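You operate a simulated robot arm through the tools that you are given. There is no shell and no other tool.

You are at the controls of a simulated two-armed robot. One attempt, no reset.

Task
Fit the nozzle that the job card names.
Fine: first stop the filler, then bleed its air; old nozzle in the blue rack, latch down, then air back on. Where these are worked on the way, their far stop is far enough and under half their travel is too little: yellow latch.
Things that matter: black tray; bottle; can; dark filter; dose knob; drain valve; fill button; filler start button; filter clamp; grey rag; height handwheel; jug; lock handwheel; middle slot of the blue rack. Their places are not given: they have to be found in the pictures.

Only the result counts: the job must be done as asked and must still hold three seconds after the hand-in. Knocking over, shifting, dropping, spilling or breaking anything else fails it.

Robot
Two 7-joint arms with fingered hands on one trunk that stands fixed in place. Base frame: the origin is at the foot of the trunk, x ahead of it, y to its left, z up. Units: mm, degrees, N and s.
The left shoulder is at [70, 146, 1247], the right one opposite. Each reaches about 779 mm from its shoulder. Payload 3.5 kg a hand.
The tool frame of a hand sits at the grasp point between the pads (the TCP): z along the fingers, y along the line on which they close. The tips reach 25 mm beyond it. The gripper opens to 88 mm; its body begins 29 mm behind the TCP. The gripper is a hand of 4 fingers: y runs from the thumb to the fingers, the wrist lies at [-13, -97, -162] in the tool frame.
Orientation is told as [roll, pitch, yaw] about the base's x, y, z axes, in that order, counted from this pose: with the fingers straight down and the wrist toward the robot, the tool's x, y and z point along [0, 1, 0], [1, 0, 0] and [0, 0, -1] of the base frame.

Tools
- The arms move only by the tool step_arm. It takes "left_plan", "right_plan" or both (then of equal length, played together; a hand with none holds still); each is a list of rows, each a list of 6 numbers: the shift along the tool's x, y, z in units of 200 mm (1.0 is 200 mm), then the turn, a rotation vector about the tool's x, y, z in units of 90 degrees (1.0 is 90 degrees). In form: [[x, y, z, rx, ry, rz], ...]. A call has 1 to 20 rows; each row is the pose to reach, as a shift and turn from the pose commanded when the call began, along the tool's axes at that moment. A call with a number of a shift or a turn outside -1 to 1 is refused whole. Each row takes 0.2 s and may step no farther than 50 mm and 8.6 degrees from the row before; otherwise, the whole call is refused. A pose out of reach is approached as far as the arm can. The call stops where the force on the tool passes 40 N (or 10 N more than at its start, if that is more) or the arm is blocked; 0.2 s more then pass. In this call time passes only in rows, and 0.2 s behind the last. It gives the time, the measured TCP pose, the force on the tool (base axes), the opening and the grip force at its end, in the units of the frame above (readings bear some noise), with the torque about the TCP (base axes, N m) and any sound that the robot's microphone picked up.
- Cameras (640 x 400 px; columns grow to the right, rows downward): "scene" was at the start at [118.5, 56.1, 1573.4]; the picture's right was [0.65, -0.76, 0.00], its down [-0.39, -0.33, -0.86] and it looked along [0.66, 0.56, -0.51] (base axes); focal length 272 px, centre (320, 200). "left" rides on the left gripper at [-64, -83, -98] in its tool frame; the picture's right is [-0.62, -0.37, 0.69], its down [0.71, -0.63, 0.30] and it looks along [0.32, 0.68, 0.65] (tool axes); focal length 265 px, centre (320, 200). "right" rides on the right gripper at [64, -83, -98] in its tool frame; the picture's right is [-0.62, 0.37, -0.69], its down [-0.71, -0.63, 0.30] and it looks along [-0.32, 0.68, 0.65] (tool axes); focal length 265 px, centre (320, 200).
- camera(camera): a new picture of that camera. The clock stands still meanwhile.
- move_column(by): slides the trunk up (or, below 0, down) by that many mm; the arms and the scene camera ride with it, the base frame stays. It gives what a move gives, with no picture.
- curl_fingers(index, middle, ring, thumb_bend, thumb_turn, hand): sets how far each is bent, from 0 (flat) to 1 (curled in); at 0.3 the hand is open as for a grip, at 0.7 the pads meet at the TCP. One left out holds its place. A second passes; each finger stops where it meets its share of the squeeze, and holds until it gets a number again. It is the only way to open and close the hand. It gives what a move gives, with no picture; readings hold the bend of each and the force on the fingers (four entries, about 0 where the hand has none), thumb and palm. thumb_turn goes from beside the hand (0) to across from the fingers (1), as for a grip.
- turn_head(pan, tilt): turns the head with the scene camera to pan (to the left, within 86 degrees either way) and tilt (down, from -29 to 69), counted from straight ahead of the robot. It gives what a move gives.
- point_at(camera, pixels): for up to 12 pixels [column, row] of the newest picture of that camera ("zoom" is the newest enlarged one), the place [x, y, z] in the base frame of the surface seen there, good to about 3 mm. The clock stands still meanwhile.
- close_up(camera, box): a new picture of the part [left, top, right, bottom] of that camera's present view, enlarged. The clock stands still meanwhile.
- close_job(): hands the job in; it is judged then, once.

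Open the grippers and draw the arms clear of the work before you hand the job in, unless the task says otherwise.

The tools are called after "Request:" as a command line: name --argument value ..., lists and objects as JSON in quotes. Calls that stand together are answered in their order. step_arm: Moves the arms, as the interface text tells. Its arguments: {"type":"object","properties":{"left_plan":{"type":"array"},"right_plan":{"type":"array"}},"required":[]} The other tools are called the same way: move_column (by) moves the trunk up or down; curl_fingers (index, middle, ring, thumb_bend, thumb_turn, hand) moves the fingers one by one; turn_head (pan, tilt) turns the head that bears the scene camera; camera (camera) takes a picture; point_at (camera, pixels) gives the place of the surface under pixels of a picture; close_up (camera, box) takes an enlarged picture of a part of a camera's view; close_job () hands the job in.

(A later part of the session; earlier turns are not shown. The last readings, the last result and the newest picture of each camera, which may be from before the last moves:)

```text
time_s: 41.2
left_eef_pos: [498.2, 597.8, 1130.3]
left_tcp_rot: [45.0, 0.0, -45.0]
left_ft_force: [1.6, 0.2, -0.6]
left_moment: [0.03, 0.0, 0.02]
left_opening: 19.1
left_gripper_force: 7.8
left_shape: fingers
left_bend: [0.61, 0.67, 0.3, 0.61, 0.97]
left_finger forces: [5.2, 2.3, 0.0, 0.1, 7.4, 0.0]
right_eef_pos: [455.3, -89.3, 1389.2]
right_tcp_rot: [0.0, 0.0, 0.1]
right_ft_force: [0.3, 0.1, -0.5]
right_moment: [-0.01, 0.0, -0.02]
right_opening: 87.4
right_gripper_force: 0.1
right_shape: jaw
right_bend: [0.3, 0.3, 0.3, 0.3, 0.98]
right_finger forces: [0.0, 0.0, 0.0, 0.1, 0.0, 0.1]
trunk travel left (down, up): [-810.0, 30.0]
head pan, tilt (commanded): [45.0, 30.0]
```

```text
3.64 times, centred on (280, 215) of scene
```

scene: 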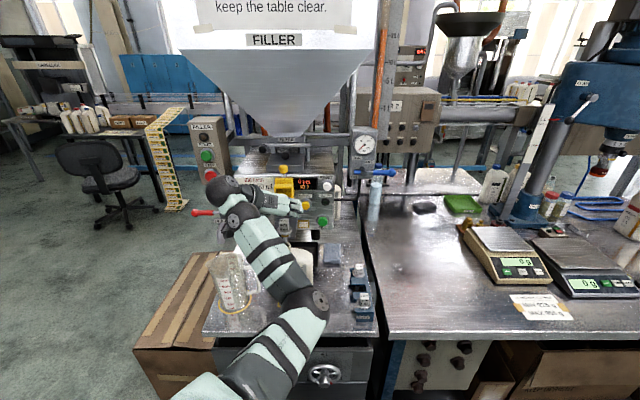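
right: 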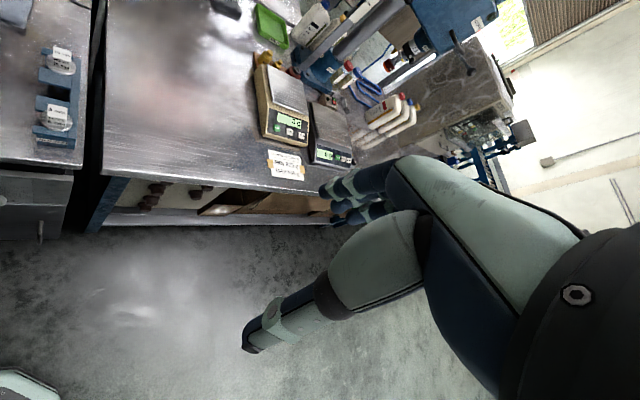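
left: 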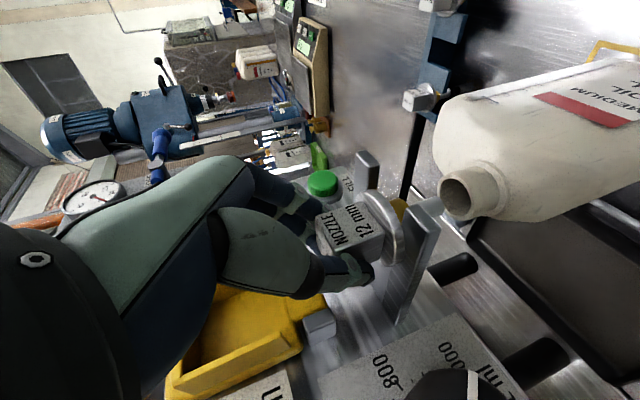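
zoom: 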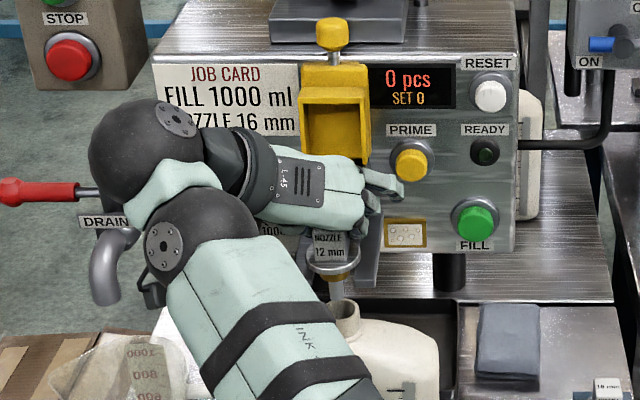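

The grip is firm (index 5 N, middle 2 N, thumb 7 N, opening 19 mm). I lift the old nozzle straight up about 45 mm.

Request:
step_arm --left_plan '[[0.018, 0, -0.018, 0, 0, 0], [0.053, 0, -0.053, 0, 0, 0], [0.088, 0, -0.088, 0, 0, 0], [0.124, 0, -0.124, 0, 0, 0], [0.159, 0, -0.159, 0, 0, 0]]'

Request:
camera --camera "left"

Request:
close_up --camera "scene" --box '[220, 160, 340, 270]'

```text
time_s: 42.4
left_eef_pos: [498.1, 598.7, 1174.0]
left_tcp_rot: [44.9, 0.0, -44.8]
left_ft_force: [-0.6, 0.1, -1.1]
left_moment: [-0.01, 0.04, 0.0]
left_opening: 19.0
left_gripper_force: 7.1
left_shape: fingers
left_bend: [0.61, 0.68, 0.3, 0.61, 0.97]
left_finger forces: [5.6, 1.4, 0.1, 0.0, 6.8, 0.0]
right_eef_pos: [454.6, -90.1, 1387.0]
right_tcp_rot: [0.0, 0.1, 0.0]
right_ft_force: [-0.5, 0.0, 0.1]
right_moment: [-0.01, -0.01, -0.04]
right_opening: 87.3
right_gripper_force: 0.1
right_shape: jaw
right_bend: [0.3, 0.3, 0.3, 0.3, 0.98]
right_finger forces: [0.1, 0.0, 0.1, 0.1, 0.1, 0.0]
trunk travel left (down, up): [-810.0, 30.0]
head pan, tilt (commanded): [45.0, 30.0]
```

```text
taken
```

left: 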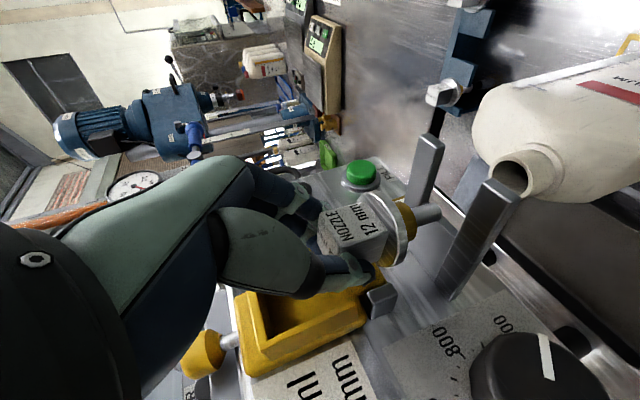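

```text
3.64 times, centred on (280, 215) of scene
```

zoom: 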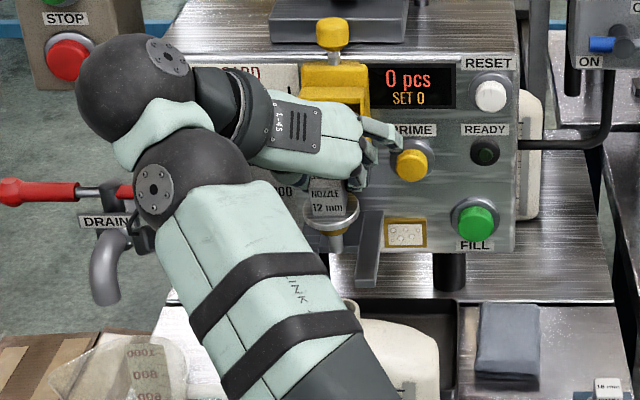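

The old nozzle is out and hanging straight. I query table edges, bottle extents and the rack in the scene view to plan the carry.

Request:
camera --camera "scene"

Request:
point_at --camera "scene" --pixels '[[385, 332], [450, 330], [560, 322], [370, 330], [230, 332], [300, 280], [312, 300], [360, 270], [363, 300], [355, 285], [330, 240], [225, 270]]'

Request:
close_up --camera "scene" --box '[325, 245, 405, 335]'

```text
taken
```

scene: 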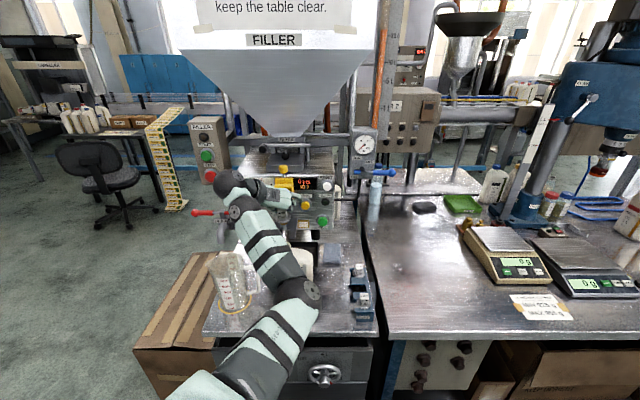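

```text
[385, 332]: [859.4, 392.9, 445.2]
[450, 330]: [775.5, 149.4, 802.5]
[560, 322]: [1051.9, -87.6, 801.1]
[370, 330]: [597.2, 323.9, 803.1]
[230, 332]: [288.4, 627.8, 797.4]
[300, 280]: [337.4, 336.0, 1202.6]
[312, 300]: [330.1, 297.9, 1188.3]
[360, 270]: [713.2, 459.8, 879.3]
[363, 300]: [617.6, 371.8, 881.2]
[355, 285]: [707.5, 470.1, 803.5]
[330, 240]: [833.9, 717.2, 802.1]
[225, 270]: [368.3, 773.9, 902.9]
```

```text
4.44 times, centred on (365, 290) of scene
```

zoom: 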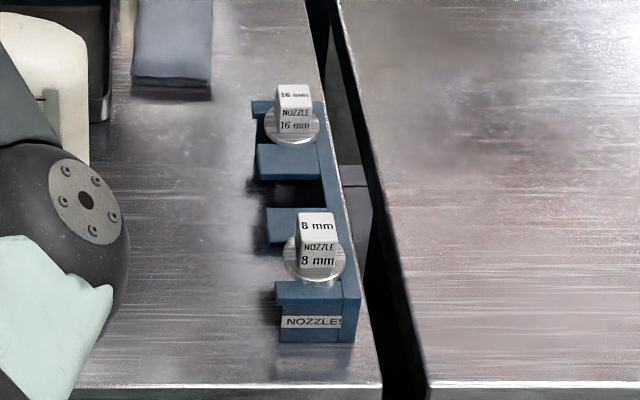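

I measure the rack's prongs, spine and cubes in this enlarged view.

Request:
point_at --camera "zoom" --pixels '[[294, 93], [284, 112], [306, 113], [290, 158], [315, 160], [262, 160], [295, 220], [275, 220], [330, 180], [318, 226], [308, 248], [328, 250]]'

Request:
point_at --camera "zoom" --pixels '[[260, 105], [320, 105], [290, 138], [270, 125], [318, 125], [300, 192], [340, 200], [345, 285], [290, 287], [315, 275], [310, 320], [350, 250]]'

```text
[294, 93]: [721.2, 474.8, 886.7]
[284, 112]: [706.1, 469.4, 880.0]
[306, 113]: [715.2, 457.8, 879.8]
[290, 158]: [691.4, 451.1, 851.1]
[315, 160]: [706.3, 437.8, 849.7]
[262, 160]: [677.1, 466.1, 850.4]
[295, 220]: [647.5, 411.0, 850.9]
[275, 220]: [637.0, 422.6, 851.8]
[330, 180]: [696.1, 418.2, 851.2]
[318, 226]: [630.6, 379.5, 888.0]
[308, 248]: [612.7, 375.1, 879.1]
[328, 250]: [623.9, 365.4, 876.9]
```

```text
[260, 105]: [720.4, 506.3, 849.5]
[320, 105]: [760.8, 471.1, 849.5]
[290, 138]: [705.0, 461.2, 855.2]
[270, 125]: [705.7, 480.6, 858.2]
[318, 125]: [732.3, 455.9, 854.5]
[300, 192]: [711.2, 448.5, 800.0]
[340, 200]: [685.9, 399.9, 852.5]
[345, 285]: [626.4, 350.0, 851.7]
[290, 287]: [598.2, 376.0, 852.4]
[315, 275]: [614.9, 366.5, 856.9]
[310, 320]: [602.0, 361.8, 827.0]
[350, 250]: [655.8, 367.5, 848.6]
```

Rack slots lie at N≈711 (8 mm), 776 (empty), 842 (16 mm), U≈175, top z≈851. I carry the old nozzle out a little and sideways to the right, in front of the panel.

Request:
step_arm --left_plan '[[-0.035, 0, -0.07, 0, 0, 0], [-0.0707, 0.03, -0.1414, 0, 0, 0], [-0.0707, 0.13, -0.1414, 0, 0, 0], [-0.0707, 0.24, -0.1414, 0, 0, 0], [-0.0707, 0.35, -0.1414, 0, 0, 0], [-0.0707, 0.46, -0.1414, 0, 0, 0], [-0.0707, 0.57, -0.1414, 0, 0, 0], [-0.0707, 0.68, -0.1414, 0, 0, 0], [-0.0707, 0.79, -0.1414, 0, 0, 0], [-0.0707, 0.9, -0.1414, 0, 0, 0]]'

Request:
camera --camera "scene"

Request:
camera --camera "left"

```text
time_s: 44.6
left_eef_pos: [604.0, 450.8, 1184.0]
left_tcp_rot: [45.0, 0.0, -44.9]
left_ft_force: [0.6, 0.0, -0.4]
left_moment: [-0.03, -0.04, -0.03]
left_opening: 18.8
left_gripper_force: 6.7
left_shape: fingers
left_bend: [0.61, 0.68, 0.3, 0.61, 0.97]
left_finger forces: [5.7, 1.3, 0.0, 0.0, 6.7, 0.1]
right_eef_pos: [454.2, -90.4, 1387.2]
right_tcp_rot: [0.0, 0.0, -0.1]
right_ft_force: [-0.2, 0.7, -0.6]
right_moment: [-0.02, 0.0, 0.02]
right_opening: 87.6
right_gripper_force: 0.0
right_shape: jaw
right_bend: [0.3, 0.3, 0.3, 0.3, 0.98]
right_finger forces: [0.0, 0.0, 0.0, 0.0, 0.0, 0.0]
trunk travel left (down, up): [-810.0, 30.0]
head pan, tilt (commanded): [45.0, 30.0]
```

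```text
taken
```

scene: 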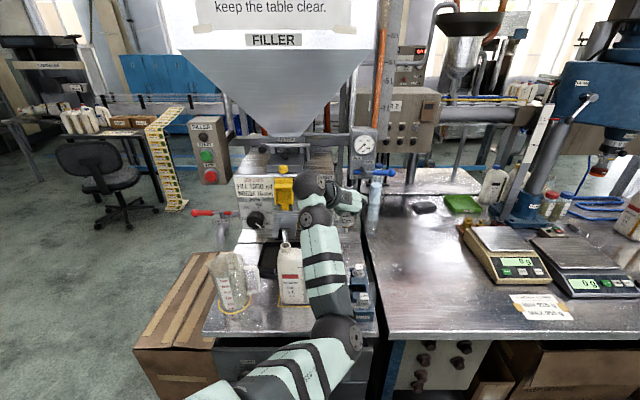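

```text
taken
```

left: 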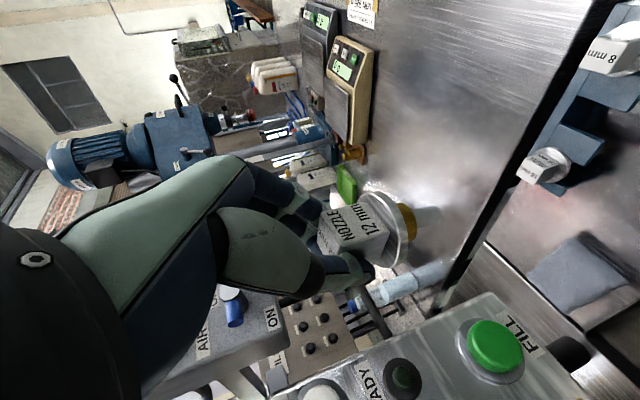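

The nozzle is at N≈746, U≈108, left of the rack in plan. I lower the trunk in two stages, checking forces.

Request:
move_column --by -120

Request:
camera --camera "scene"

```text
time_s: 46.1
left_eef_pos: [603.1, 450.9, 1064.9]
left_tcp_rot: [45.0, 0.0, -44.9]
left_ft_force: [0.3, -0.3, -1.0]
left_moment: [-0.02, 0.0, -0.02]
left_opening: 19.0
left_gripper_force: 6.8
left_shape: fingers
left_bend: [0.61, 0.68, 0.3, 0.61, 0.97]
left_finger forces: [5.7, 1.3, 0.1, 0.0, 6.9, 0.0]
right_eef_pos: [455.3, -89.1, 1267.4]
right_tcp_rot: [0.0, -0.1, 0.1]
right_ft_force: [0.1, 0.2, 0.6]
right_moment: [-0.02, 0.0, 0.0]
right_opening: 87.4
right_gripper_force: 0.2
right_shape: jaw
right_bend: [0.3, 0.3, 0.3, 0.3, 0.98]
right_finger forces: [0.0, 0.1, 0.0, 0.0, 0.0, 0.0]
trunk travel left (down, up): [-690.0, 150.0]
head pan, tilt (commanded): [45.0, 30.0]
```

```text
taken
```

scene: 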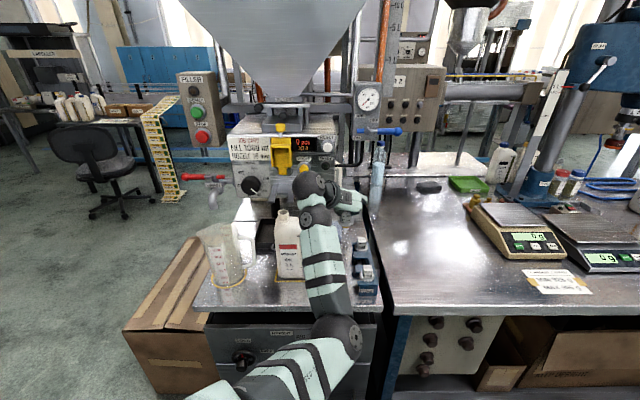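

I check the clearance between the wrist/forearm and the bottle before lowering further.

Request:
point_at --camera "scene" --pixels '[[308, 190], [308, 220], [312, 250], [315, 290], [340, 335], [290, 222], [298, 250], [285, 260], [297, 275], [320, 180]]'

```text
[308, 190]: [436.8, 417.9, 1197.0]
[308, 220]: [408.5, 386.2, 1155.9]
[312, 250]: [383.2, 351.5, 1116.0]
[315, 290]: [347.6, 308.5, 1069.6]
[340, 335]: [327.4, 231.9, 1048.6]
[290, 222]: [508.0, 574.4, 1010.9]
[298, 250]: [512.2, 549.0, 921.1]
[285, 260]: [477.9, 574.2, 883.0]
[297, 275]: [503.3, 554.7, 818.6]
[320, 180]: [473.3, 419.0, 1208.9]
```

Everything is at least 150 mm from the bottle. I lower another 112 mm.

Request:
move_column --by -112

Request:
camera --camera "left"

Request:
camera --camera "scene"

```text
time_s: 47.5
left_eef_pos: [603.7, 450.9, 952.4]
left_tcp_rot: [45.0, 0.0, -44.8]
left_ft_force: [-1.0, -0.5, -0.6]
left_moment: [0.02, -0.03, 0.0]
left_opening: 19.2
left_gripper_force: 6.9
left_shape: fingers
left_bend: [0.61, 0.68, 0.3, 0.61, 0.97]
left_finger forces: [5.8, 1.1, 0.1, 0.1, 6.9, 0.0]
right_eef_pos: [454.7, -88.7, 1155.8]
right_tcp_rot: [-0.1, -0.1, 0.1]
right_ft_force: [0.1, -0.5, -0.7]
right_moment: [-0.01, -0.01, -0.02]
right_opening: 87.6
right_gripper_force: 0.1
right_shape: jaw
right_bend: [0.3, 0.3, 0.3, 0.3, 0.98]
right_finger forces: [0.0, 0.0, 0.0, 0.0, 0.1, 0.0]
trunk travel left (down, up): [-578.0, 262.0]
head pan, tilt (commanded): [45.0, 30.0]
```

```text
taken
```

left: 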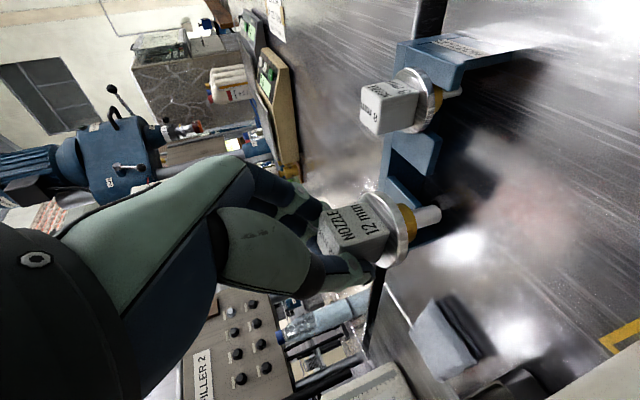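

```text
taken
```

scene: 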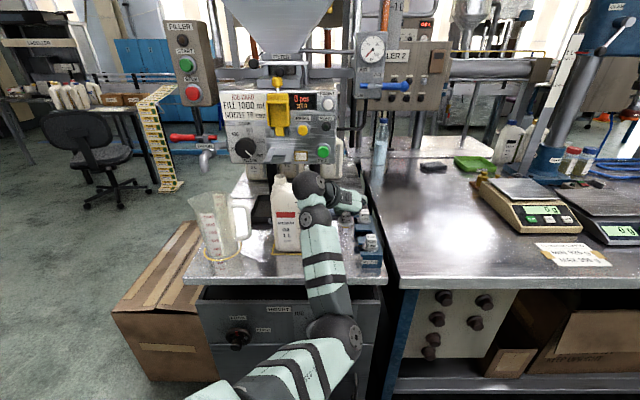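

I measure the held nozzle and the rack from the hand camera to line them up.

Request:
close_up --camera "left" --box '[300, 50, 500, 280]'

Request:
point_at --camera "left" --pixels '[[345, 235], [370, 215], [330, 232], [395, 232], [405, 215], [435, 213], [385, 100], [370, 115], [425, 95], [415, 155], [395, 165], [430, 140]]'

```text
1.74 times, centred on (400, 165) of left
```

zoom: 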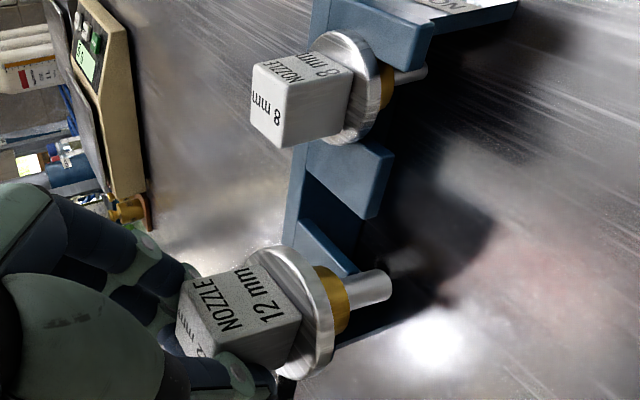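

```text
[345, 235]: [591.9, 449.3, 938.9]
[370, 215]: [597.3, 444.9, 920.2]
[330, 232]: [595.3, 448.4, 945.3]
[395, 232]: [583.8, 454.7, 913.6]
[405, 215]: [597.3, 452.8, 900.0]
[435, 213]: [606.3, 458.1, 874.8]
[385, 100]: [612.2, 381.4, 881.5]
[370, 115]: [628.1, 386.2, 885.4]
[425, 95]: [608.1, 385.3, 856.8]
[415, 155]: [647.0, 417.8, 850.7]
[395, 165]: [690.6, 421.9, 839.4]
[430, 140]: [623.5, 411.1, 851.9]
```

I take more points along the held nozzle to check whether it hangs truly vertical.

Request:
point_at --camera "left" --pixels '[[335, 228], [345, 222], [355, 218], [365, 212], [372, 208], [378, 222], [385, 230], [350, 235], [360, 232], [370, 228], [338, 240], [365, 222]]'

Request:
point_at --camera "left" --pixels '[[420, 216], [427, 214], [433, 213], [438, 212], [402, 225], [405, 232], [400, 240], [408, 212], [412, 222], [392, 250], [388, 262], [398, 200]]'

```text
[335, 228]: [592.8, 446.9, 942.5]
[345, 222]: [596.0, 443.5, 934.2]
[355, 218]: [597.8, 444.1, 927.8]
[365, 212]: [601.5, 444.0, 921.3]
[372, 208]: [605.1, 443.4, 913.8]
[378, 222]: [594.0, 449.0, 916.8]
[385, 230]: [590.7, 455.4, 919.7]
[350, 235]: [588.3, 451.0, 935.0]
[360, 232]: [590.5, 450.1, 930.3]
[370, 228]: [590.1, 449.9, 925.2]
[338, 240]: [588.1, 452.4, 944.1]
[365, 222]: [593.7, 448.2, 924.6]
```

```text
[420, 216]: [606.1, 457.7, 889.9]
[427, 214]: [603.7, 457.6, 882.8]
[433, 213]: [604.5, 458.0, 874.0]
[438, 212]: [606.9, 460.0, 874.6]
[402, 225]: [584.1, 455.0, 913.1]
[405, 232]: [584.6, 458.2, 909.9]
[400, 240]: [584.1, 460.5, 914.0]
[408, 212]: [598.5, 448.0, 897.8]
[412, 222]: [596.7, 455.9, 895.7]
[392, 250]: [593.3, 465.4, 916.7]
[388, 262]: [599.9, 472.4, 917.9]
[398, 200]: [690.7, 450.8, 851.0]
```

The held nozzle leans about 6–8° (tube tip away from the robot). I correct that with a −7° tilt of the hand while moving above the middle slot.

Request:
step_arm --left_plan '[[0.03, 0.06, 0.016, 0, -0.02, 0], [0.06, 0.13, 0.032, 0, -0.04, 0], [0.09, 0.2, 0.048, 0, -0.06, 0], [0.12, 0.27, 0.0636, 0, -0.078, 0], [0.12, 0.34, 0.0636, 0, -0.078, 0]]'

Request:
camera --camera "left"

Request:
camera --camera "scene"

```text
time_s: 48.7
left_eef_pos: [670.9, 421.6, 960.5]
left_tcp_rot: [38.0, 0.1, -44.8]
left_ft_force: [-0.2, -0.7, -1.2]
left_moment: [0.02, 0.01, -0.01]
left_opening: 19.2
left_gripper_force: 6.8
left_shape: fingers
left_bend: [0.61, 0.69, 0.3, 0.61, 0.97]
left_finger forces: [5.8, 1.1, 0.0, 0.0, 6.8, 0.0]
right_eef_pos: [454.9, -89.1, 1155.9]
right_tcp_rot: [0.0, 0.0, 0.2]
right_ft_force: [-0.5, 0.3, 0.0]
right_moment: [0.0, -0.01, 0.03]
right_opening: 87.5
right_gripper_force: 0.0
right_shape: jaw
right_bend: [0.3, 0.3, 0.3, 0.3, 0.98]
right_finger forces: [0.1, 0.1, 0.0, 0.0, 0.1, 0.0]
trunk travel left (down, up): [-578.0, 262.0]
head pan, tilt (commanded): [45.0, 30.0]
```

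```text
taken
```

left: 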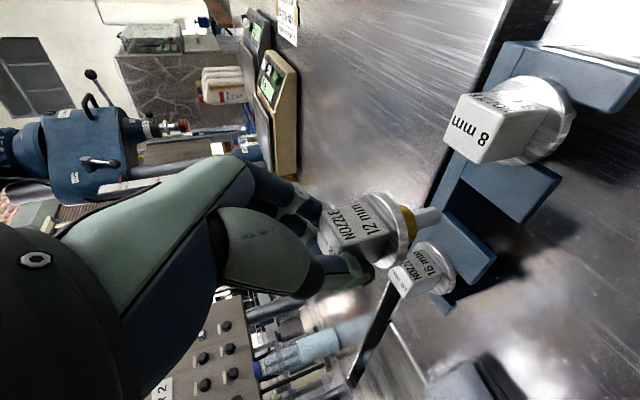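

```text
taken
```

scene: 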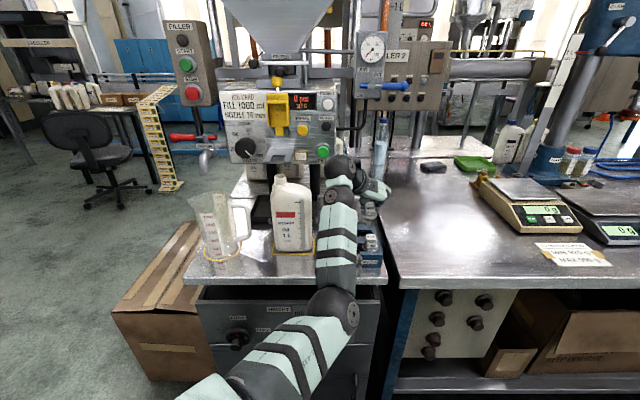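

I zoom and re-measure the held nozzle's uprightness and its place relative to the slot.

Request:
close_up --camera "left" --box '[310, 120, 510, 310]'

Request:
point_at --camera "left" --pixels '[[338, 230], [345, 222], [355, 218], [365, 212], [350, 235], [360, 232], [370, 226], [338, 240], [365, 222], [398, 240], [392, 255], [388, 265]]'

Request:
point_at --camera "left" --pixels '[[410, 222], [422, 218], [428, 217], [434, 215], [470, 245], [490, 255], [505, 190], [540, 195], [415, 275], [440, 265], [450, 210], [475, 270]]'

```text
2.11 times, centred on (410, 215) of left
```

zoom: 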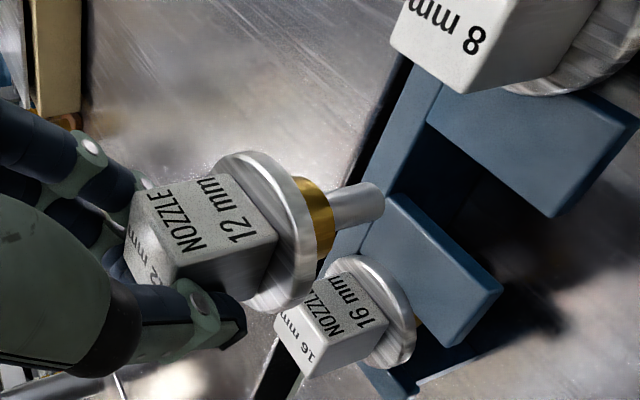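

```text
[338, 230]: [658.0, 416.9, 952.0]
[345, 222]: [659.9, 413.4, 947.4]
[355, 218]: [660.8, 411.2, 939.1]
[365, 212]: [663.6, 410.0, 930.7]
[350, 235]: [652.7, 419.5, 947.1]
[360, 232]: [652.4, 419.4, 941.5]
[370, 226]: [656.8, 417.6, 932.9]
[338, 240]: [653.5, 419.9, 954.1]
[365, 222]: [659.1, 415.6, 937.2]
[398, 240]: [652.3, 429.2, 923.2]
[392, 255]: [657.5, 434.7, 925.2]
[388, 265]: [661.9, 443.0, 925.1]
```

```text
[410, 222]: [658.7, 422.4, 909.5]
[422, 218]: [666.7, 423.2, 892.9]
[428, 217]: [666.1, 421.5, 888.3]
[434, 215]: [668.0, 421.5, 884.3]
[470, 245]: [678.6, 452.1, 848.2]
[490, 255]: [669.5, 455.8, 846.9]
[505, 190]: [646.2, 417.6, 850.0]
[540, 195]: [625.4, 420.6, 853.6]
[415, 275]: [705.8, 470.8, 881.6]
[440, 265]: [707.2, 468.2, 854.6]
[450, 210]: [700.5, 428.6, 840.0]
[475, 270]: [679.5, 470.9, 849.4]
```

Now it hangs upright (front face N≈759 over its full height). I measure the slot's edges between the two prongs.

Request:
point_at --camera "zoom" --pixels '[[400, 215], [440, 245], [480, 275], [495, 292], [450, 120], [490, 150], [530, 182], [550, 205], [440, 335], [400, 300], [380, 200], [570, 120]]'

```text
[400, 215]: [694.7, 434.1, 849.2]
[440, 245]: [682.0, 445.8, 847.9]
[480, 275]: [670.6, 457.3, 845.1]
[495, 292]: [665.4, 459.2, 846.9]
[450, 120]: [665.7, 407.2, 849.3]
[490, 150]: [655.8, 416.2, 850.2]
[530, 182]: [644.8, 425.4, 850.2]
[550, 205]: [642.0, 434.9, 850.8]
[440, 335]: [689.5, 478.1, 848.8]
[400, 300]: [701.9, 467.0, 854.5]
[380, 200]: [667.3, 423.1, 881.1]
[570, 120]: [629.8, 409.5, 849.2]
```

The slot spans N 759–796 (centre ≈777.5) and the nozzle axis is about 4 mm short of that. I shift +4 mm and lower to about 6 mm above seating.

Request:
step_arm --left_plan '[[0.0158, 0, 0.0123, 0, 0, 0], [-0.03, 0, 0.073, 0, 0, 0], [-0.078, 0, 0.134, 0, 0, 0], [-0.126, 0, 0.195, 0, 0, 0], [-0.1735, 0, 0.255, 0, 0, 0]]'

Request:
close_up --camera "left" --box '[300, 120, 500, 310]'

Request:
close_up --camera "scene" --box '[310, 150, 420, 280]'

```text
time_s: 49.9
left_eef_pos: [674.4, 424.8, 897.3]
left_tcp_rot: [38.0, 0.0, -44.9]
left_ft_force: [-0.2, -0.5, -1.8]
left_moment: [0.02, 0.0, 0.01]
left_opening: 18.8
left_gripper_force: 6.4
left_shape: fingers
left_bend: [0.61, 0.69, 0.3, 0.61, 0.97]
left_finger forces: [5.8, 1.0, 0.1, 0.0, 6.7, 0.1]
right_eef_pos: [454.6, -90.1, 1156.0]
right_tcp_rot: [-0.1, 0.1, 0.0]
right_ft_force: [-0.4, 0.1, -0.1]
right_moment: [-0.02, -0.01, -0.02]
right_opening: 87.5
right_gripper_force: 0.0
right_shape: jaw
right_bend: [0.3, 0.3, 0.3, 0.3, 0.98]
right_finger forces: [0.0, 0.0, 0.0, 0.0, 0.0, 0.1]
trunk travel left (down, up): [-578.0, 262.0]
head pan, tilt (commanded): [45.0, 30.0]
```

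```text
2.11 times, centred on (400, 215) of left
```

zoom: 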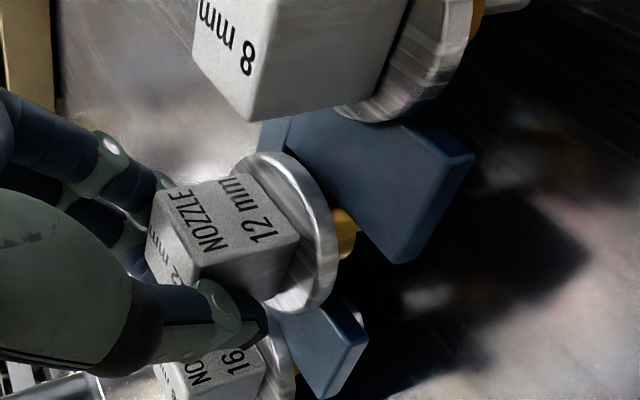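

```text
3.08 times, centred on (365, 215) of scene
```

zoom: 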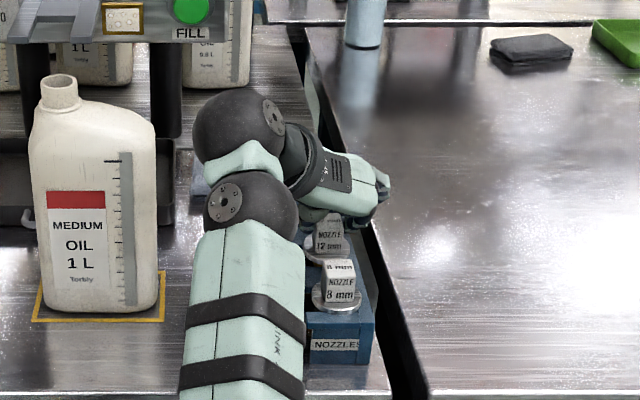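

The nozzle is now in the slot just above the prongs. I measure the flange rim against the prongs to check centring.

Request:
point_at --camera "zoom" --pixels '[[245, 162], [262, 158], [330, 215], [332, 250], [300, 308], [280, 300], [235, 165], [345, 235], [360, 160], [300, 180], [320, 330], [285, 320]]'

Request:
point_at --camera "zoom" --pixels '[[190, 235], [215, 210], [250, 215], [280, 230], [240, 190], [205, 240], [260, 270], [380, 230], [400, 255], [350, 205], [285, 240], [180, 265]]'

```text
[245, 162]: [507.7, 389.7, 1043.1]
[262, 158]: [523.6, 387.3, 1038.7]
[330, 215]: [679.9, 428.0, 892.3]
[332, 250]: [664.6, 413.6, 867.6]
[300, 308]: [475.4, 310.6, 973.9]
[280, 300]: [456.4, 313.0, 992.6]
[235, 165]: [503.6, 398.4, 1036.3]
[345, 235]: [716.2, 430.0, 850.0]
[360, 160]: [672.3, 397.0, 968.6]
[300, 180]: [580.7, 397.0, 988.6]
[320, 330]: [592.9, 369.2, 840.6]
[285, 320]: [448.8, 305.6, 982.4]
```

```text
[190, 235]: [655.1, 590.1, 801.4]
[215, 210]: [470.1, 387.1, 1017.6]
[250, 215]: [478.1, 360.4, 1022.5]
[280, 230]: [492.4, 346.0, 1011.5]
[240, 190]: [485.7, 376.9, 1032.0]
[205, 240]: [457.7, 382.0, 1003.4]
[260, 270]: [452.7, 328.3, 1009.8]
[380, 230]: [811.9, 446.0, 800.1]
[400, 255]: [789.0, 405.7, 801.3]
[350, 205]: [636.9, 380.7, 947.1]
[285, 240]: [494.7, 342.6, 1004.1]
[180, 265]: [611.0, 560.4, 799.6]
```

Those points referred to the scene zoom; I retake the left-hand zoom and measure there.

Request:
close_up --camera "left" --box '[300, 120, 500, 310]'

Request:
point_at --camera "zoom" --pixels '[[245, 162], [262, 158], [330, 215], [332, 250], [300, 308], [280, 300], [235, 165], [345, 235], [360, 160], [300, 180], [320, 330], [285, 320]]'

Request:
point_at --camera "zoom" --pixels '[[190, 235], [215, 210], [250, 215], [280, 230], [240, 190], [205, 240], [260, 250], [380, 230], [400, 255], [350, 205], [230, 225], [165, 250]]'

```text
2.11 times, centred on (400, 215) of left
```

zoom: 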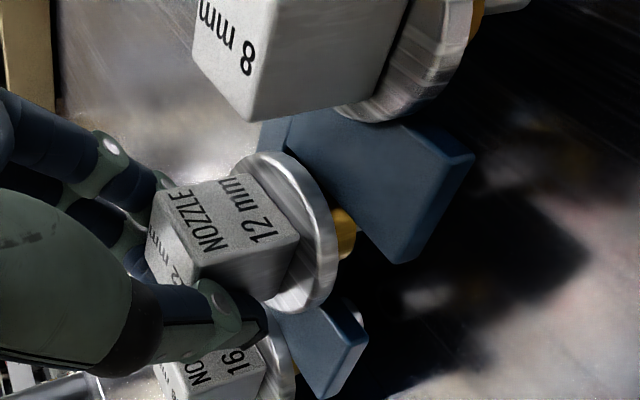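

```text
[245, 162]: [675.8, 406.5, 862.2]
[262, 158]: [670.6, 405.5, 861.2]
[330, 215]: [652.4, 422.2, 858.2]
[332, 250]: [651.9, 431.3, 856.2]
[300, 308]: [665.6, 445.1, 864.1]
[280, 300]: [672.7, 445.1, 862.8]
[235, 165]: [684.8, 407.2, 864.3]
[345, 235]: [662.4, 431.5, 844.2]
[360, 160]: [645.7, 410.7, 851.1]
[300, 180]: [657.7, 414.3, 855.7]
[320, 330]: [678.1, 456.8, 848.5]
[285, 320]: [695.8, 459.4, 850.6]
```

```text
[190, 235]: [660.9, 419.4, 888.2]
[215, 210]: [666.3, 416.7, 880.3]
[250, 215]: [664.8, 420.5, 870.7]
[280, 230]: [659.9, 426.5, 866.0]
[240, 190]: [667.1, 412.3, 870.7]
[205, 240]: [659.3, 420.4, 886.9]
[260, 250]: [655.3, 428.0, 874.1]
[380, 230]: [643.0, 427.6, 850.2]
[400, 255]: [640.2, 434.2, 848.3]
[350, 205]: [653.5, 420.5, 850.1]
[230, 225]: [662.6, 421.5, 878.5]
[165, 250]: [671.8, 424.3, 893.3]
```

The flange centre is at N≈776 and needs about 1.5 mm more plus ~5 mm lowering. I make that last small move.

Request:
step_arm --left_plan '[[0.0079, 0, 0.0062, 0, 0, 0], [-0.001, 0, 0.018, 0, 0, 0], [-0.0085, 0, 0.0275, 0, 0, 0], [-0.012, 0, 0.032, 0, 0, 0]]'

Request:
close_up --camera "left" --box '[300, 120, 500, 310]'

```text
time_s: 50.9
left_eef_pos: [674.0, 427.4, 892.5]
left_tcp_rot: [38.1, 0.0, -44.9]
left_ft_force: [-0.8, 0.5, -1.3]
left_moment: [-0.04, -0.03, -0.03]
left_opening: 18.9
left_gripper_force: 6.7
left_shape: fingers
left_bend: [0.61, 0.69, 0.3, 0.61, 0.97]
left_finger forces: [5.8, 1.4, 0.1, 0.0, 6.7, 0.0]
right_eef_pos: [454.1, -88.9, 1154.8]
right_tcp_rot: [-0.1, -0.1, 0.2]
right_ft_force: [0.4, 0.7, -0.1]
right_moment: [0.02, 0.0, -0.03]
right_opening: 87.6
right_gripper_force: 0.0
right_shape: jaw
right_bend: [0.3, 0.3, 0.3, 0.3, 0.98]
right_finger forces: [0.1, 0.0, 0.1, 0.0, 0.0, 0.0]
trunk travel left (down, up): [-578.0, 262.0]
head pan, tilt (commanded): [45.0, 30.0]
```

```text
2.11 times, centred on (400, 215) of left
```

zoom: 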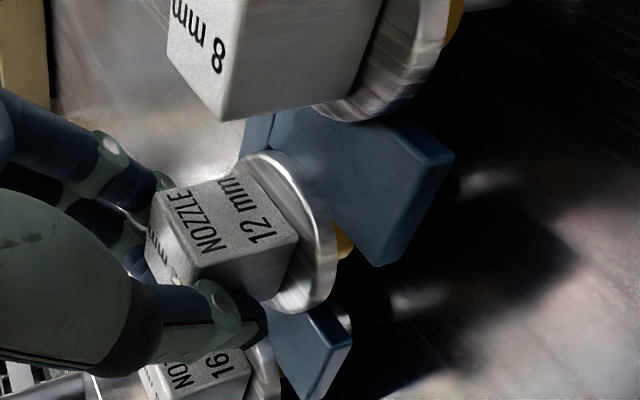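

No contact yet (force still just the nozzle's weight). I lower another 4 mm in small steps.

Request:
step_arm --left_plan '[[-0.0041, 0, 0.0053, 0, 0, 0], [-0.0082, 0, 0.0106, 0, 0, 0], [-0.0123, 0, 0.0158, 0, 0, 0]]'

Request:
close_up --camera "left" --box '[300, 120, 500, 310]'

```text
time_s: 51.7
left_eef_pos: [674.0, 426.7, 889.2]
left_tcp_rot: [38.2, -0.1, -44.9]
left_ft_force: [0.9, 0.0, 4.4]
left_moment: [0.0, 0.0, 0.02]
left_opening: 18.9
left_gripper_force: 8.5
left_shape: fingers
left_bend: [0.61, 0.68, 0.3, 0.61, 0.97]
left_finger forces: [6.5, 2.8, 0.0, 0.0, 7.1, 0.0]
right_eef_pos: [454.2, -89.8, 1156.5]
right_tcp_rot: [0.1, 0.1, 0.0]
right_ft_force: [-0.1, 0.0, -0.4]
right_moment: [0.02, 0.02, 0.02]
right_opening: 87.5
right_gripper_force: 0.0
right_shape: jaw
right_bend: [0.3, 0.3, 0.3, 0.3, 0.98]
right_finger forces: [0.0, 0.0, 0.0, 0.1, 0.0, 0.0]
trunk travel left (down, up): [-578.0, 262.0]
head pan, tilt (commanded): [45.0, 30.0]
```

```text
2.11 times, centred on (400, 215) of left
```

zoom: 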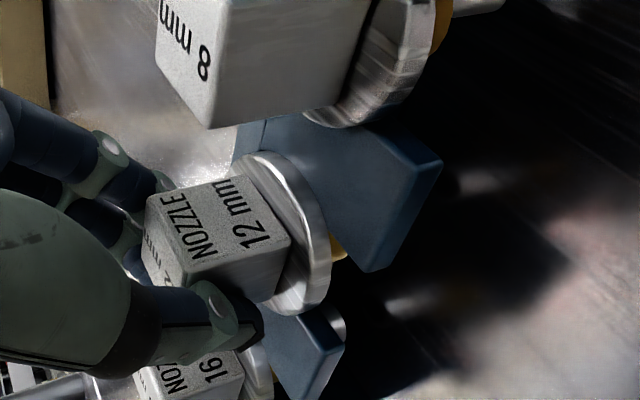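

Contact: +4.4 N upward, so the flange rests on the prongs. I open the hand gently.

Request:
curl_fingers --hand "left" --index 0.52 --middle 0.52 --thumb_bend 0.52

Request:
curl_fingers --hand "left" --index 0.3 --middle 0.3 --thumb_bend 0.3

Request:
close_up --camera "left" --box '[300, 120, 500, 310]'

Request:
close_up --camera "scene" --box '[310, 150, 420, 280]'

```text
time_s: 52.7
left_eef_pos: [673.1, 424.5, 889.2]
left_tcp_rot: [38.0, 0.1, -44.9]
left_ft_force: [0.3, -0.6, -0.7]
left_moment: [0.03, 0.02, -0.02]
left_opening: 36.8
left_gripper_force: 0.1
left_shape: fingers
left_bend: [0.52, 0.52, 0.3, 0.52, 0.98]
left_finger forces: [0.0, 0.0, 0.1, 0.1, 0.0, 0.0]
right_eef_pos: [454.6, -89.7, 1154.4]
right_tcp_rot: [0.1, 0.0, 0.0]
right_ft_force: [0.3, 0.9, 0.8]
right_moment: [0.0, -0.01, 0.0]
right_opening: 87.4
right_gripper_force: 0.1
right_shape: jaw
right_bend: [0.3, 0.3, 0.3, 0.3, 0.98]
right_finger forces: [0.0, 0.0, 0.0, 0.1, 0.1, 0.0]
trunk travel left (down, up): [-578.0, 262.0]
head pan, tilt (commanded): [45.0, 30.0]
```

```text
time_s: 53.7
left_eef_pos: [674.2, 425.3, 887.9]
left_tcp_rot: [38.1, 0.0, -44.9]
left_ft_force: [0.4, 0.2, 0.0]
left_moment: [-0.04, -0.01, 0.02]
left_opening: 84.3
left_gripper_force: 0.2
left_shape: fingers
left_bend: [0.3, 0.3, 0.3, 0.3, 0.98]
left_finger forces: [0.0, 0.0, 0.0, 0.0, 0.1, 0.1]
right_eef_pos: [453.2, -89.6, 1155.5]
right_tcp_rot: [0.0, 0.0, 0.1]
right_ft_force: [-0.3, -1.1, -0.2]
right_moment: [0.04, -0.02, -0.01]
right_opening: 87.7
right_gripper_force: 0.1
right_shape: jaw
right_bend: [0.3, 0.3, 0.3, 0.3, 0.98]
right_finger forces: [0.0, 0.0, 0.0, 0.1, 0.0, 0.1]
trunk travel left (down, up): [-578.0, 262.0]
head pan, tilt (commanded): [45.0, 30.0]
```

```text
2.11 times, centred on (400, 215) of left
```

zoom: 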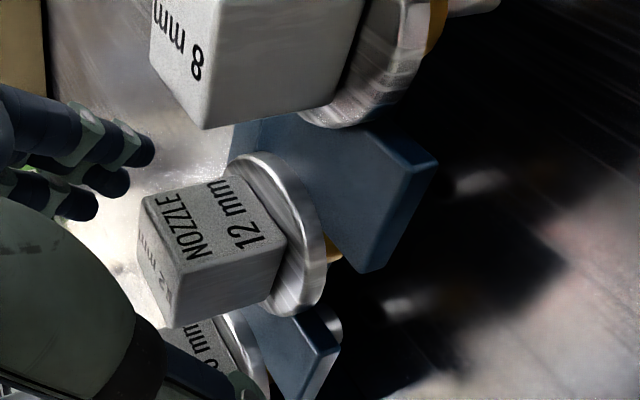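

```text
3.08 times, centred on (365, 215) of scene
```

zoom: 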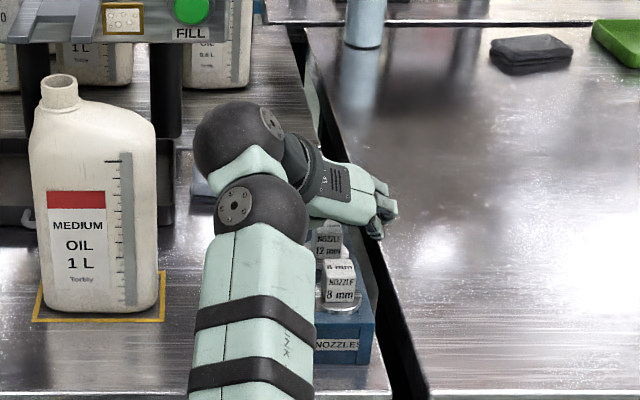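

The 12 mm nozzle stands in the middle slot. I raise the open hand straight up clear of it.

Request:
step_arm --left_plan '[[0.031, 0, -0.0395, 0, 0, 0], [0.077, 0, -0.0985, 0, 0, 0], [0.123, 0, -0.1576, 0, 0, 0], [0.17, 0, -0.217, 0, 0, 0], [0.2156, 0, -0.2758, 0, 0, 0]]'

Request:
camera --camera "left"

Request:
close_up --camera "scene" --box '[310, 150, 420, 280]'

```text
time_s: 54.9
left_eef_pos: [675.2, 427.3, 957.9]
left_tcp_rot: [38.0, 0.1, -44.8]
left_ft_force: [-0.3, 0.7, 0.0]
left_moment: [0.0, 0.02, -0.02]
left_opening: 84.2
left_gripper_force: 0.1
left_shape: fingers
left_bend: [0.3, 0.3, 0.3, 0.3, 0.98]
left_finger forces: [0.0, 0.0, 0.1, 0.0, 0.0, 0.1]
right_eef_pos: [453.2, -89.5, 1155.7]
right_tcp_rot: [-0.1, 0.0, 0.1]
right_ft_force: [-0.2, 0.2, 0.5]
right_moment: [0.0, -0.01, 0.0]
right_opening: 87.3
right_gripper_force: 0.0
right_shape: jaw
right_bend: [0.3, 0.3, 0.3, 0.3, 0.98]
right_finger forces: [0.1, 0.1, 0.0, 0.1, 0.1, 0.1]
trunk travel left (down, up): [-578.0, 262.0]
head pan, tilt (commanded): [45.0, 30.0]
```

```text
taken
```

left: 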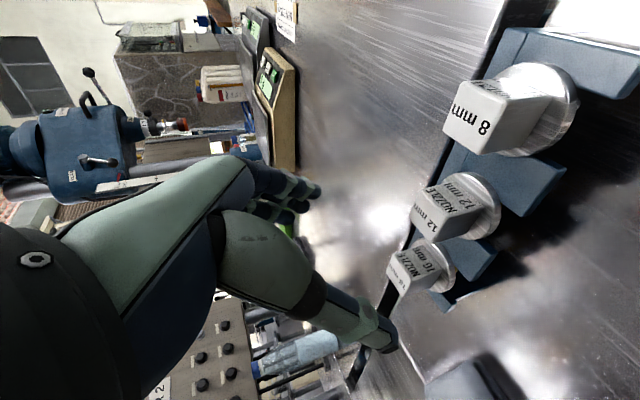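

```text
3.08 times, centred on (365, 215) of scene
```

zoom: 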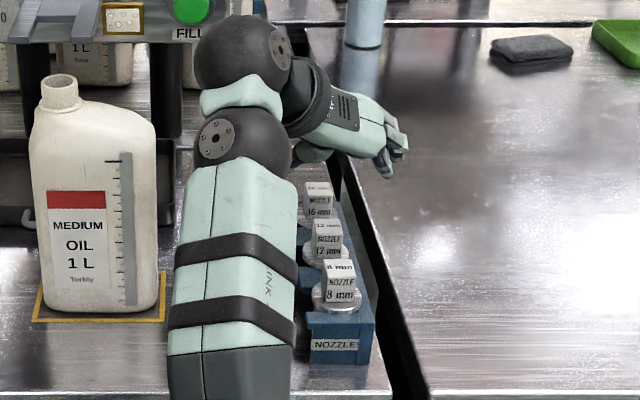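

The 12 mm nozzle sits neatly between the other two. Now I measure the 16 mm nozzle's head from the hand camera.

Request:
close_up --camera "left" --box '[360, 220, 480, 320]'

Request:
point_at --camera "zoom" --pixels '[[260, 150], [300, 165], [340, 180], [330, 140], [290, 190], [180, 230], [220, 260], [200, 210], [400, 230], [380, 270], [440, 300], [250, 300]]'

```text
4.00 times, centred on (420, 270) of left
```

zoom: 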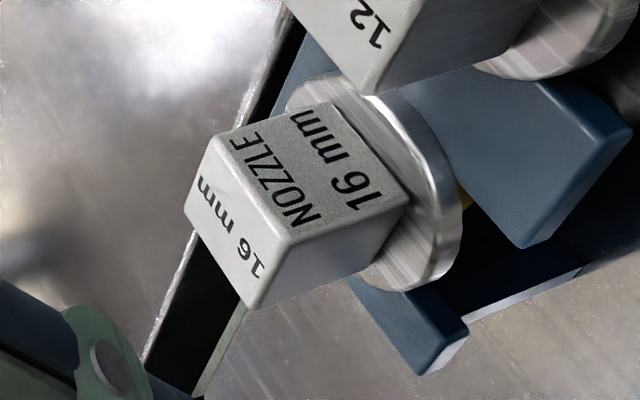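

```text
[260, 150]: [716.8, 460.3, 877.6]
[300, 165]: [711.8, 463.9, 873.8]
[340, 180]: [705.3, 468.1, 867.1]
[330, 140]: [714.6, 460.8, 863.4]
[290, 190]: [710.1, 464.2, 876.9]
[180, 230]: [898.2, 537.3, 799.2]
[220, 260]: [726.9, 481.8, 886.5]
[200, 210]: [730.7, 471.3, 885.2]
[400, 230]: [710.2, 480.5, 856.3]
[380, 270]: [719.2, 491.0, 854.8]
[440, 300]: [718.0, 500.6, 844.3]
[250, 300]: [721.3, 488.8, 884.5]
```

16 mm cube: front face N≈831, centre ≈ (N 843, U 175), top z≈886. I tilt back to 45° and move to a hover along the approach line.

Request:
step_arm --left_plan '[[0, 0, 0.05, 0, 0.026, 0], [0, 0, 0.1, 0, 0.052, 0], [-0.002, 0, 0.144, 0, 0.078, 0]]'

Request:
camera --camera "left"

```text
time_s: 55.7
left_eef_pos: [686.2, 439.0, 934.8]
left_tcp_rot: [45.0, 0.0, -44.9]
left_ft_force: [-0.1, 0.7, 0.7]
left_moment: [-0.01, 0.01, -0.02]
left_opening: 84.4
left_gripper_force: 0.0
left_shape: fingers
left_bend: [0.3, 0.3, 0.3, 0.3, 0.98]
left_finger forces: [0.0, 0.0, 0.0, 0.0, 0.0, 0.0]
right_eef_pos: [453.8, -89.7, 1155.1]
right_tcp_rot: [0.0, -0.1, 0.1]
right_ft_force: [0.6, -0.2, -0.3]
right_moment: [0.03, 0.0, 0.02]
right_opening: 87.6
right_gripper_force: 0.1
right_shape: jaw
right_bend: [0.3, 0.3, 0.3, 0.3, 0.98]
right_finger forces: [0.1, 0.1, 0.0, 0.0, 0.0, 0.1]
trunk travel left (down, up): [-578.0, 262.0]
head pan, tilt (commanded): [45.0, 30.0]
```

```text
taken
```

left: 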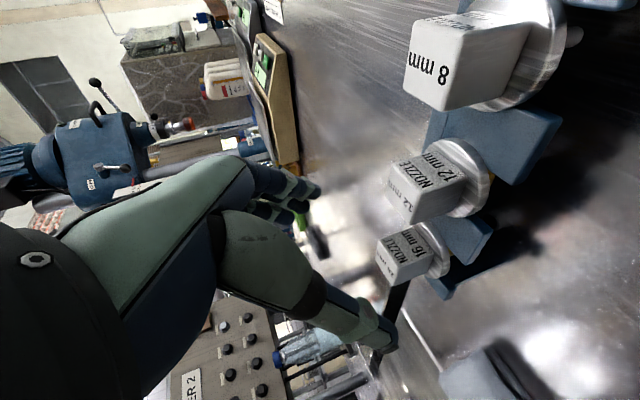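

Clear on both sides of the row of heads. I advance 62 mm along the finger axis to straddle the 16 mm head.

Request:
step_arm --left_plan '[[-0.001, 0, 0.078, 0, 0, 0], [-0.0025, 0, 0.156, 0, 0, 0], [-0.004, 0, 0.234, 0, 0, 0], [-0.005, 0, 0.312, 0, 0, 0]]'

Request:
camera --camera "left"

Request:
close_up --camera "scene" --box '[310, 150, 420, 280]'

```text
time_s: 56.7
left_eef_pos: [718.8, 469.9, 891.0]
left_tcp_rot: [45.0, 0.0, -44.9]
left_ft_force: [0.7, 0.0, 0.0]
left_moment: [0.01, -0.03, -0.02]
left_opening: 84.5
left_gripper_force: 0.0
left_shape: fingers
left_bend: [0.3, 0.3, 0.3, 0.3, 0.98]
left_finger forces: [0.0, 0.0, 0.0, 0.0, 0.0, 0.0]
right_eef_pos: [455.1, -87.6, 1155.7]
right_tcp_rot: [0.0, 0.0, 0.1]
right_ft_force: [-0.3, -0.2, -0.4]
right_moment: [0.03, 0.0, 0.02]
right_opening: 87.4
right_gripper_force: 0.0
right_shape: jaw
right_bend: [0.3, 0.3, 0.3, 0.3, 0.98]
right_finger forces: [0.1, 0.0, 0.0, 0.0, 0.1, 0.1]
trunk travel left (down, up): [-578.0, 262.0]
head pan, tilt (commanded): [45.0, 30.0]
```

```text
taken
```

left: 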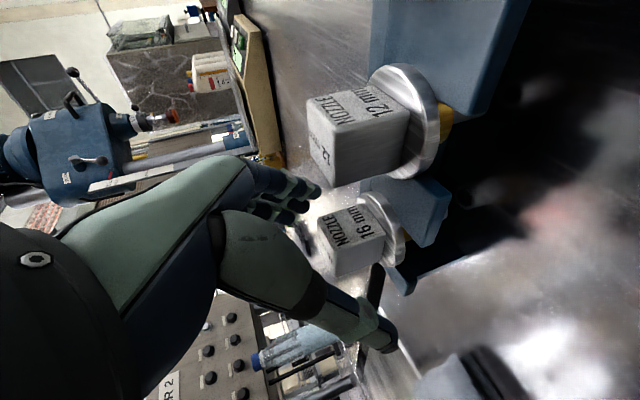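

```text
3.08 times, centred on (365, 215) of scene
```

zoom: 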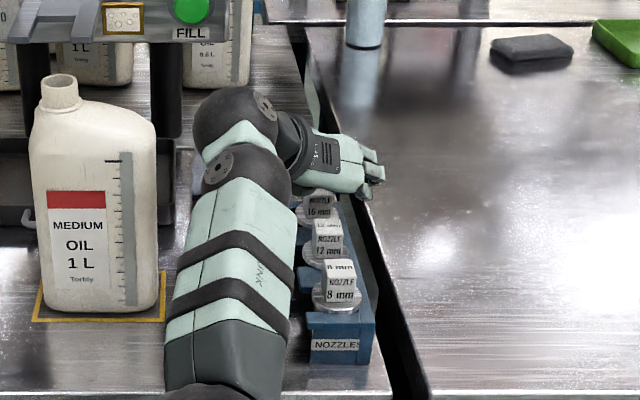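

The 16 mm head is between thumb and fingers at the same relative place as before. I close index, middle and thumb.

Request:
curl_fingers --hand "left" --index 0.7 --middle 0.7 --thumb_bend 0.7

Request:
camera --camera "left"

```text
time_s: 57.7
left_eef_pos: [717.7, 467.9, 891.5]
left_tcp_rot: [45.0, 0.0, -44.9]
left_ft_force: [0.8, 0.4, 1.2]
left_moment: [0.04, -0.01, 0.0]
left_opening: 18.9
left_gripper_force: 8.3
left_shape: fingers
left_bend: [0.62, 0.66, 0.3, 0.6, 0.97]
left_finger forces: [5.0, 3.1, 0.0, 0.0, 7.8, 0.1]
right_eef_pos: [453.5, -88.9, 1155.9]
right_tcp_rot: [0.0, 0.0, 0.1]
right_ft_force: [-0.4, -0.1, 0.5]
right_moment: [-0.02, -0.01, 0.02]
right_opening: 87.6
right_gripper_force: 0.0
right_shape: jaw
right_bend: [0.3, 0.3, 0.3, 0.3, 0.98]
right_finger forces: [0.0, 0.0, 0.1, 0.0, 0.0, 0.0]
trunk travel left (down, up): [-578.0, 262.0]
head pan, tilt (commanded): [45.0, 30.0]
```

```text
taken
```

left: 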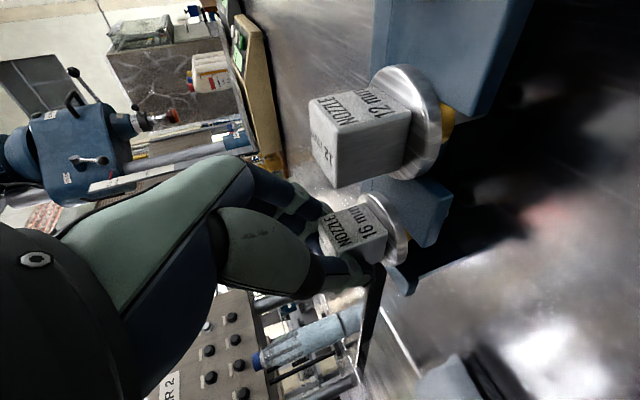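

Gripped firmly (opening 18.9 mm). I lift the 16 mm nozzle straight up 65 mm out of its slot.

Request:
step_arm --left_plan '[[0.018, 0, -0.018, 0, 0, 0], [0.06, 0, -0.06, 0, 0, 0], [0.105, 0, -0.105, 0, 0, 0], [0.15, 0, -0.15, 0, 0, 0], [0.19, 0, -0.19, 0, 0, 0], [0.23, 0, -0.23, 0, 0, 0]]'

Request:
camera --camera "left"

Request:
close_up --camera "scene" --box '[310, 150, 420, 280]'

```text
time_s: 59.1
left_eef_pos: [718.6, 470.1, 954.6]
left_tcp_rot: [45.1, 0.1, -44.8]
left_ft_force: [1.3, -0.3, -0.9]
left_moment: [-0.01, -0.02, 0.03]
left_opening: 18.9
left_gripper_force: 7.1
left_shape: fingers
left_bend: [0.62, 0.68, 0.3, 0.61, 0.96]
left_finger forces: [5.3, 1.8, 0.0, 0.0, 7.1, 0.0]
right_eef_pos: [454.7, -88.4, 1156.0]
right_tcp_rot: [0.0, 0.0, 0.2]
right_ft_force: [0.1, -0.8, -0.3]
right_moment: [0.0, 0.02, -0.01]
right_opening: 87.7
right_gripper_force: 0.0
right_shape: jaw
right_bend: [0.3, 0.3, 0.3, 0.3, 0.98]
right_finger forces: [0.1, 0.0, 0.0, 0.1, 0.1, 0.0]
trunk travel left (down, up): [-578.0, 262.0]
head pan, tilt (commanded): [45.0, 30.0]
```

```text
taken
```

left: 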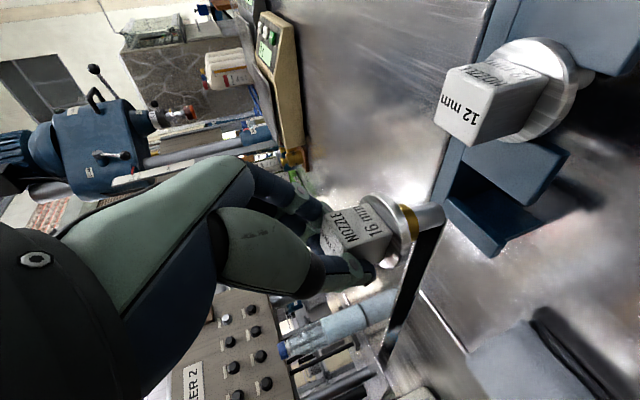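

```text
3.08 times, centred on (365, 215) of scene
```

zoom: 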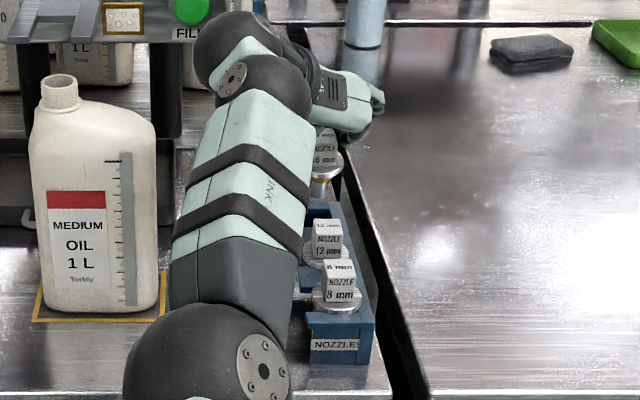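

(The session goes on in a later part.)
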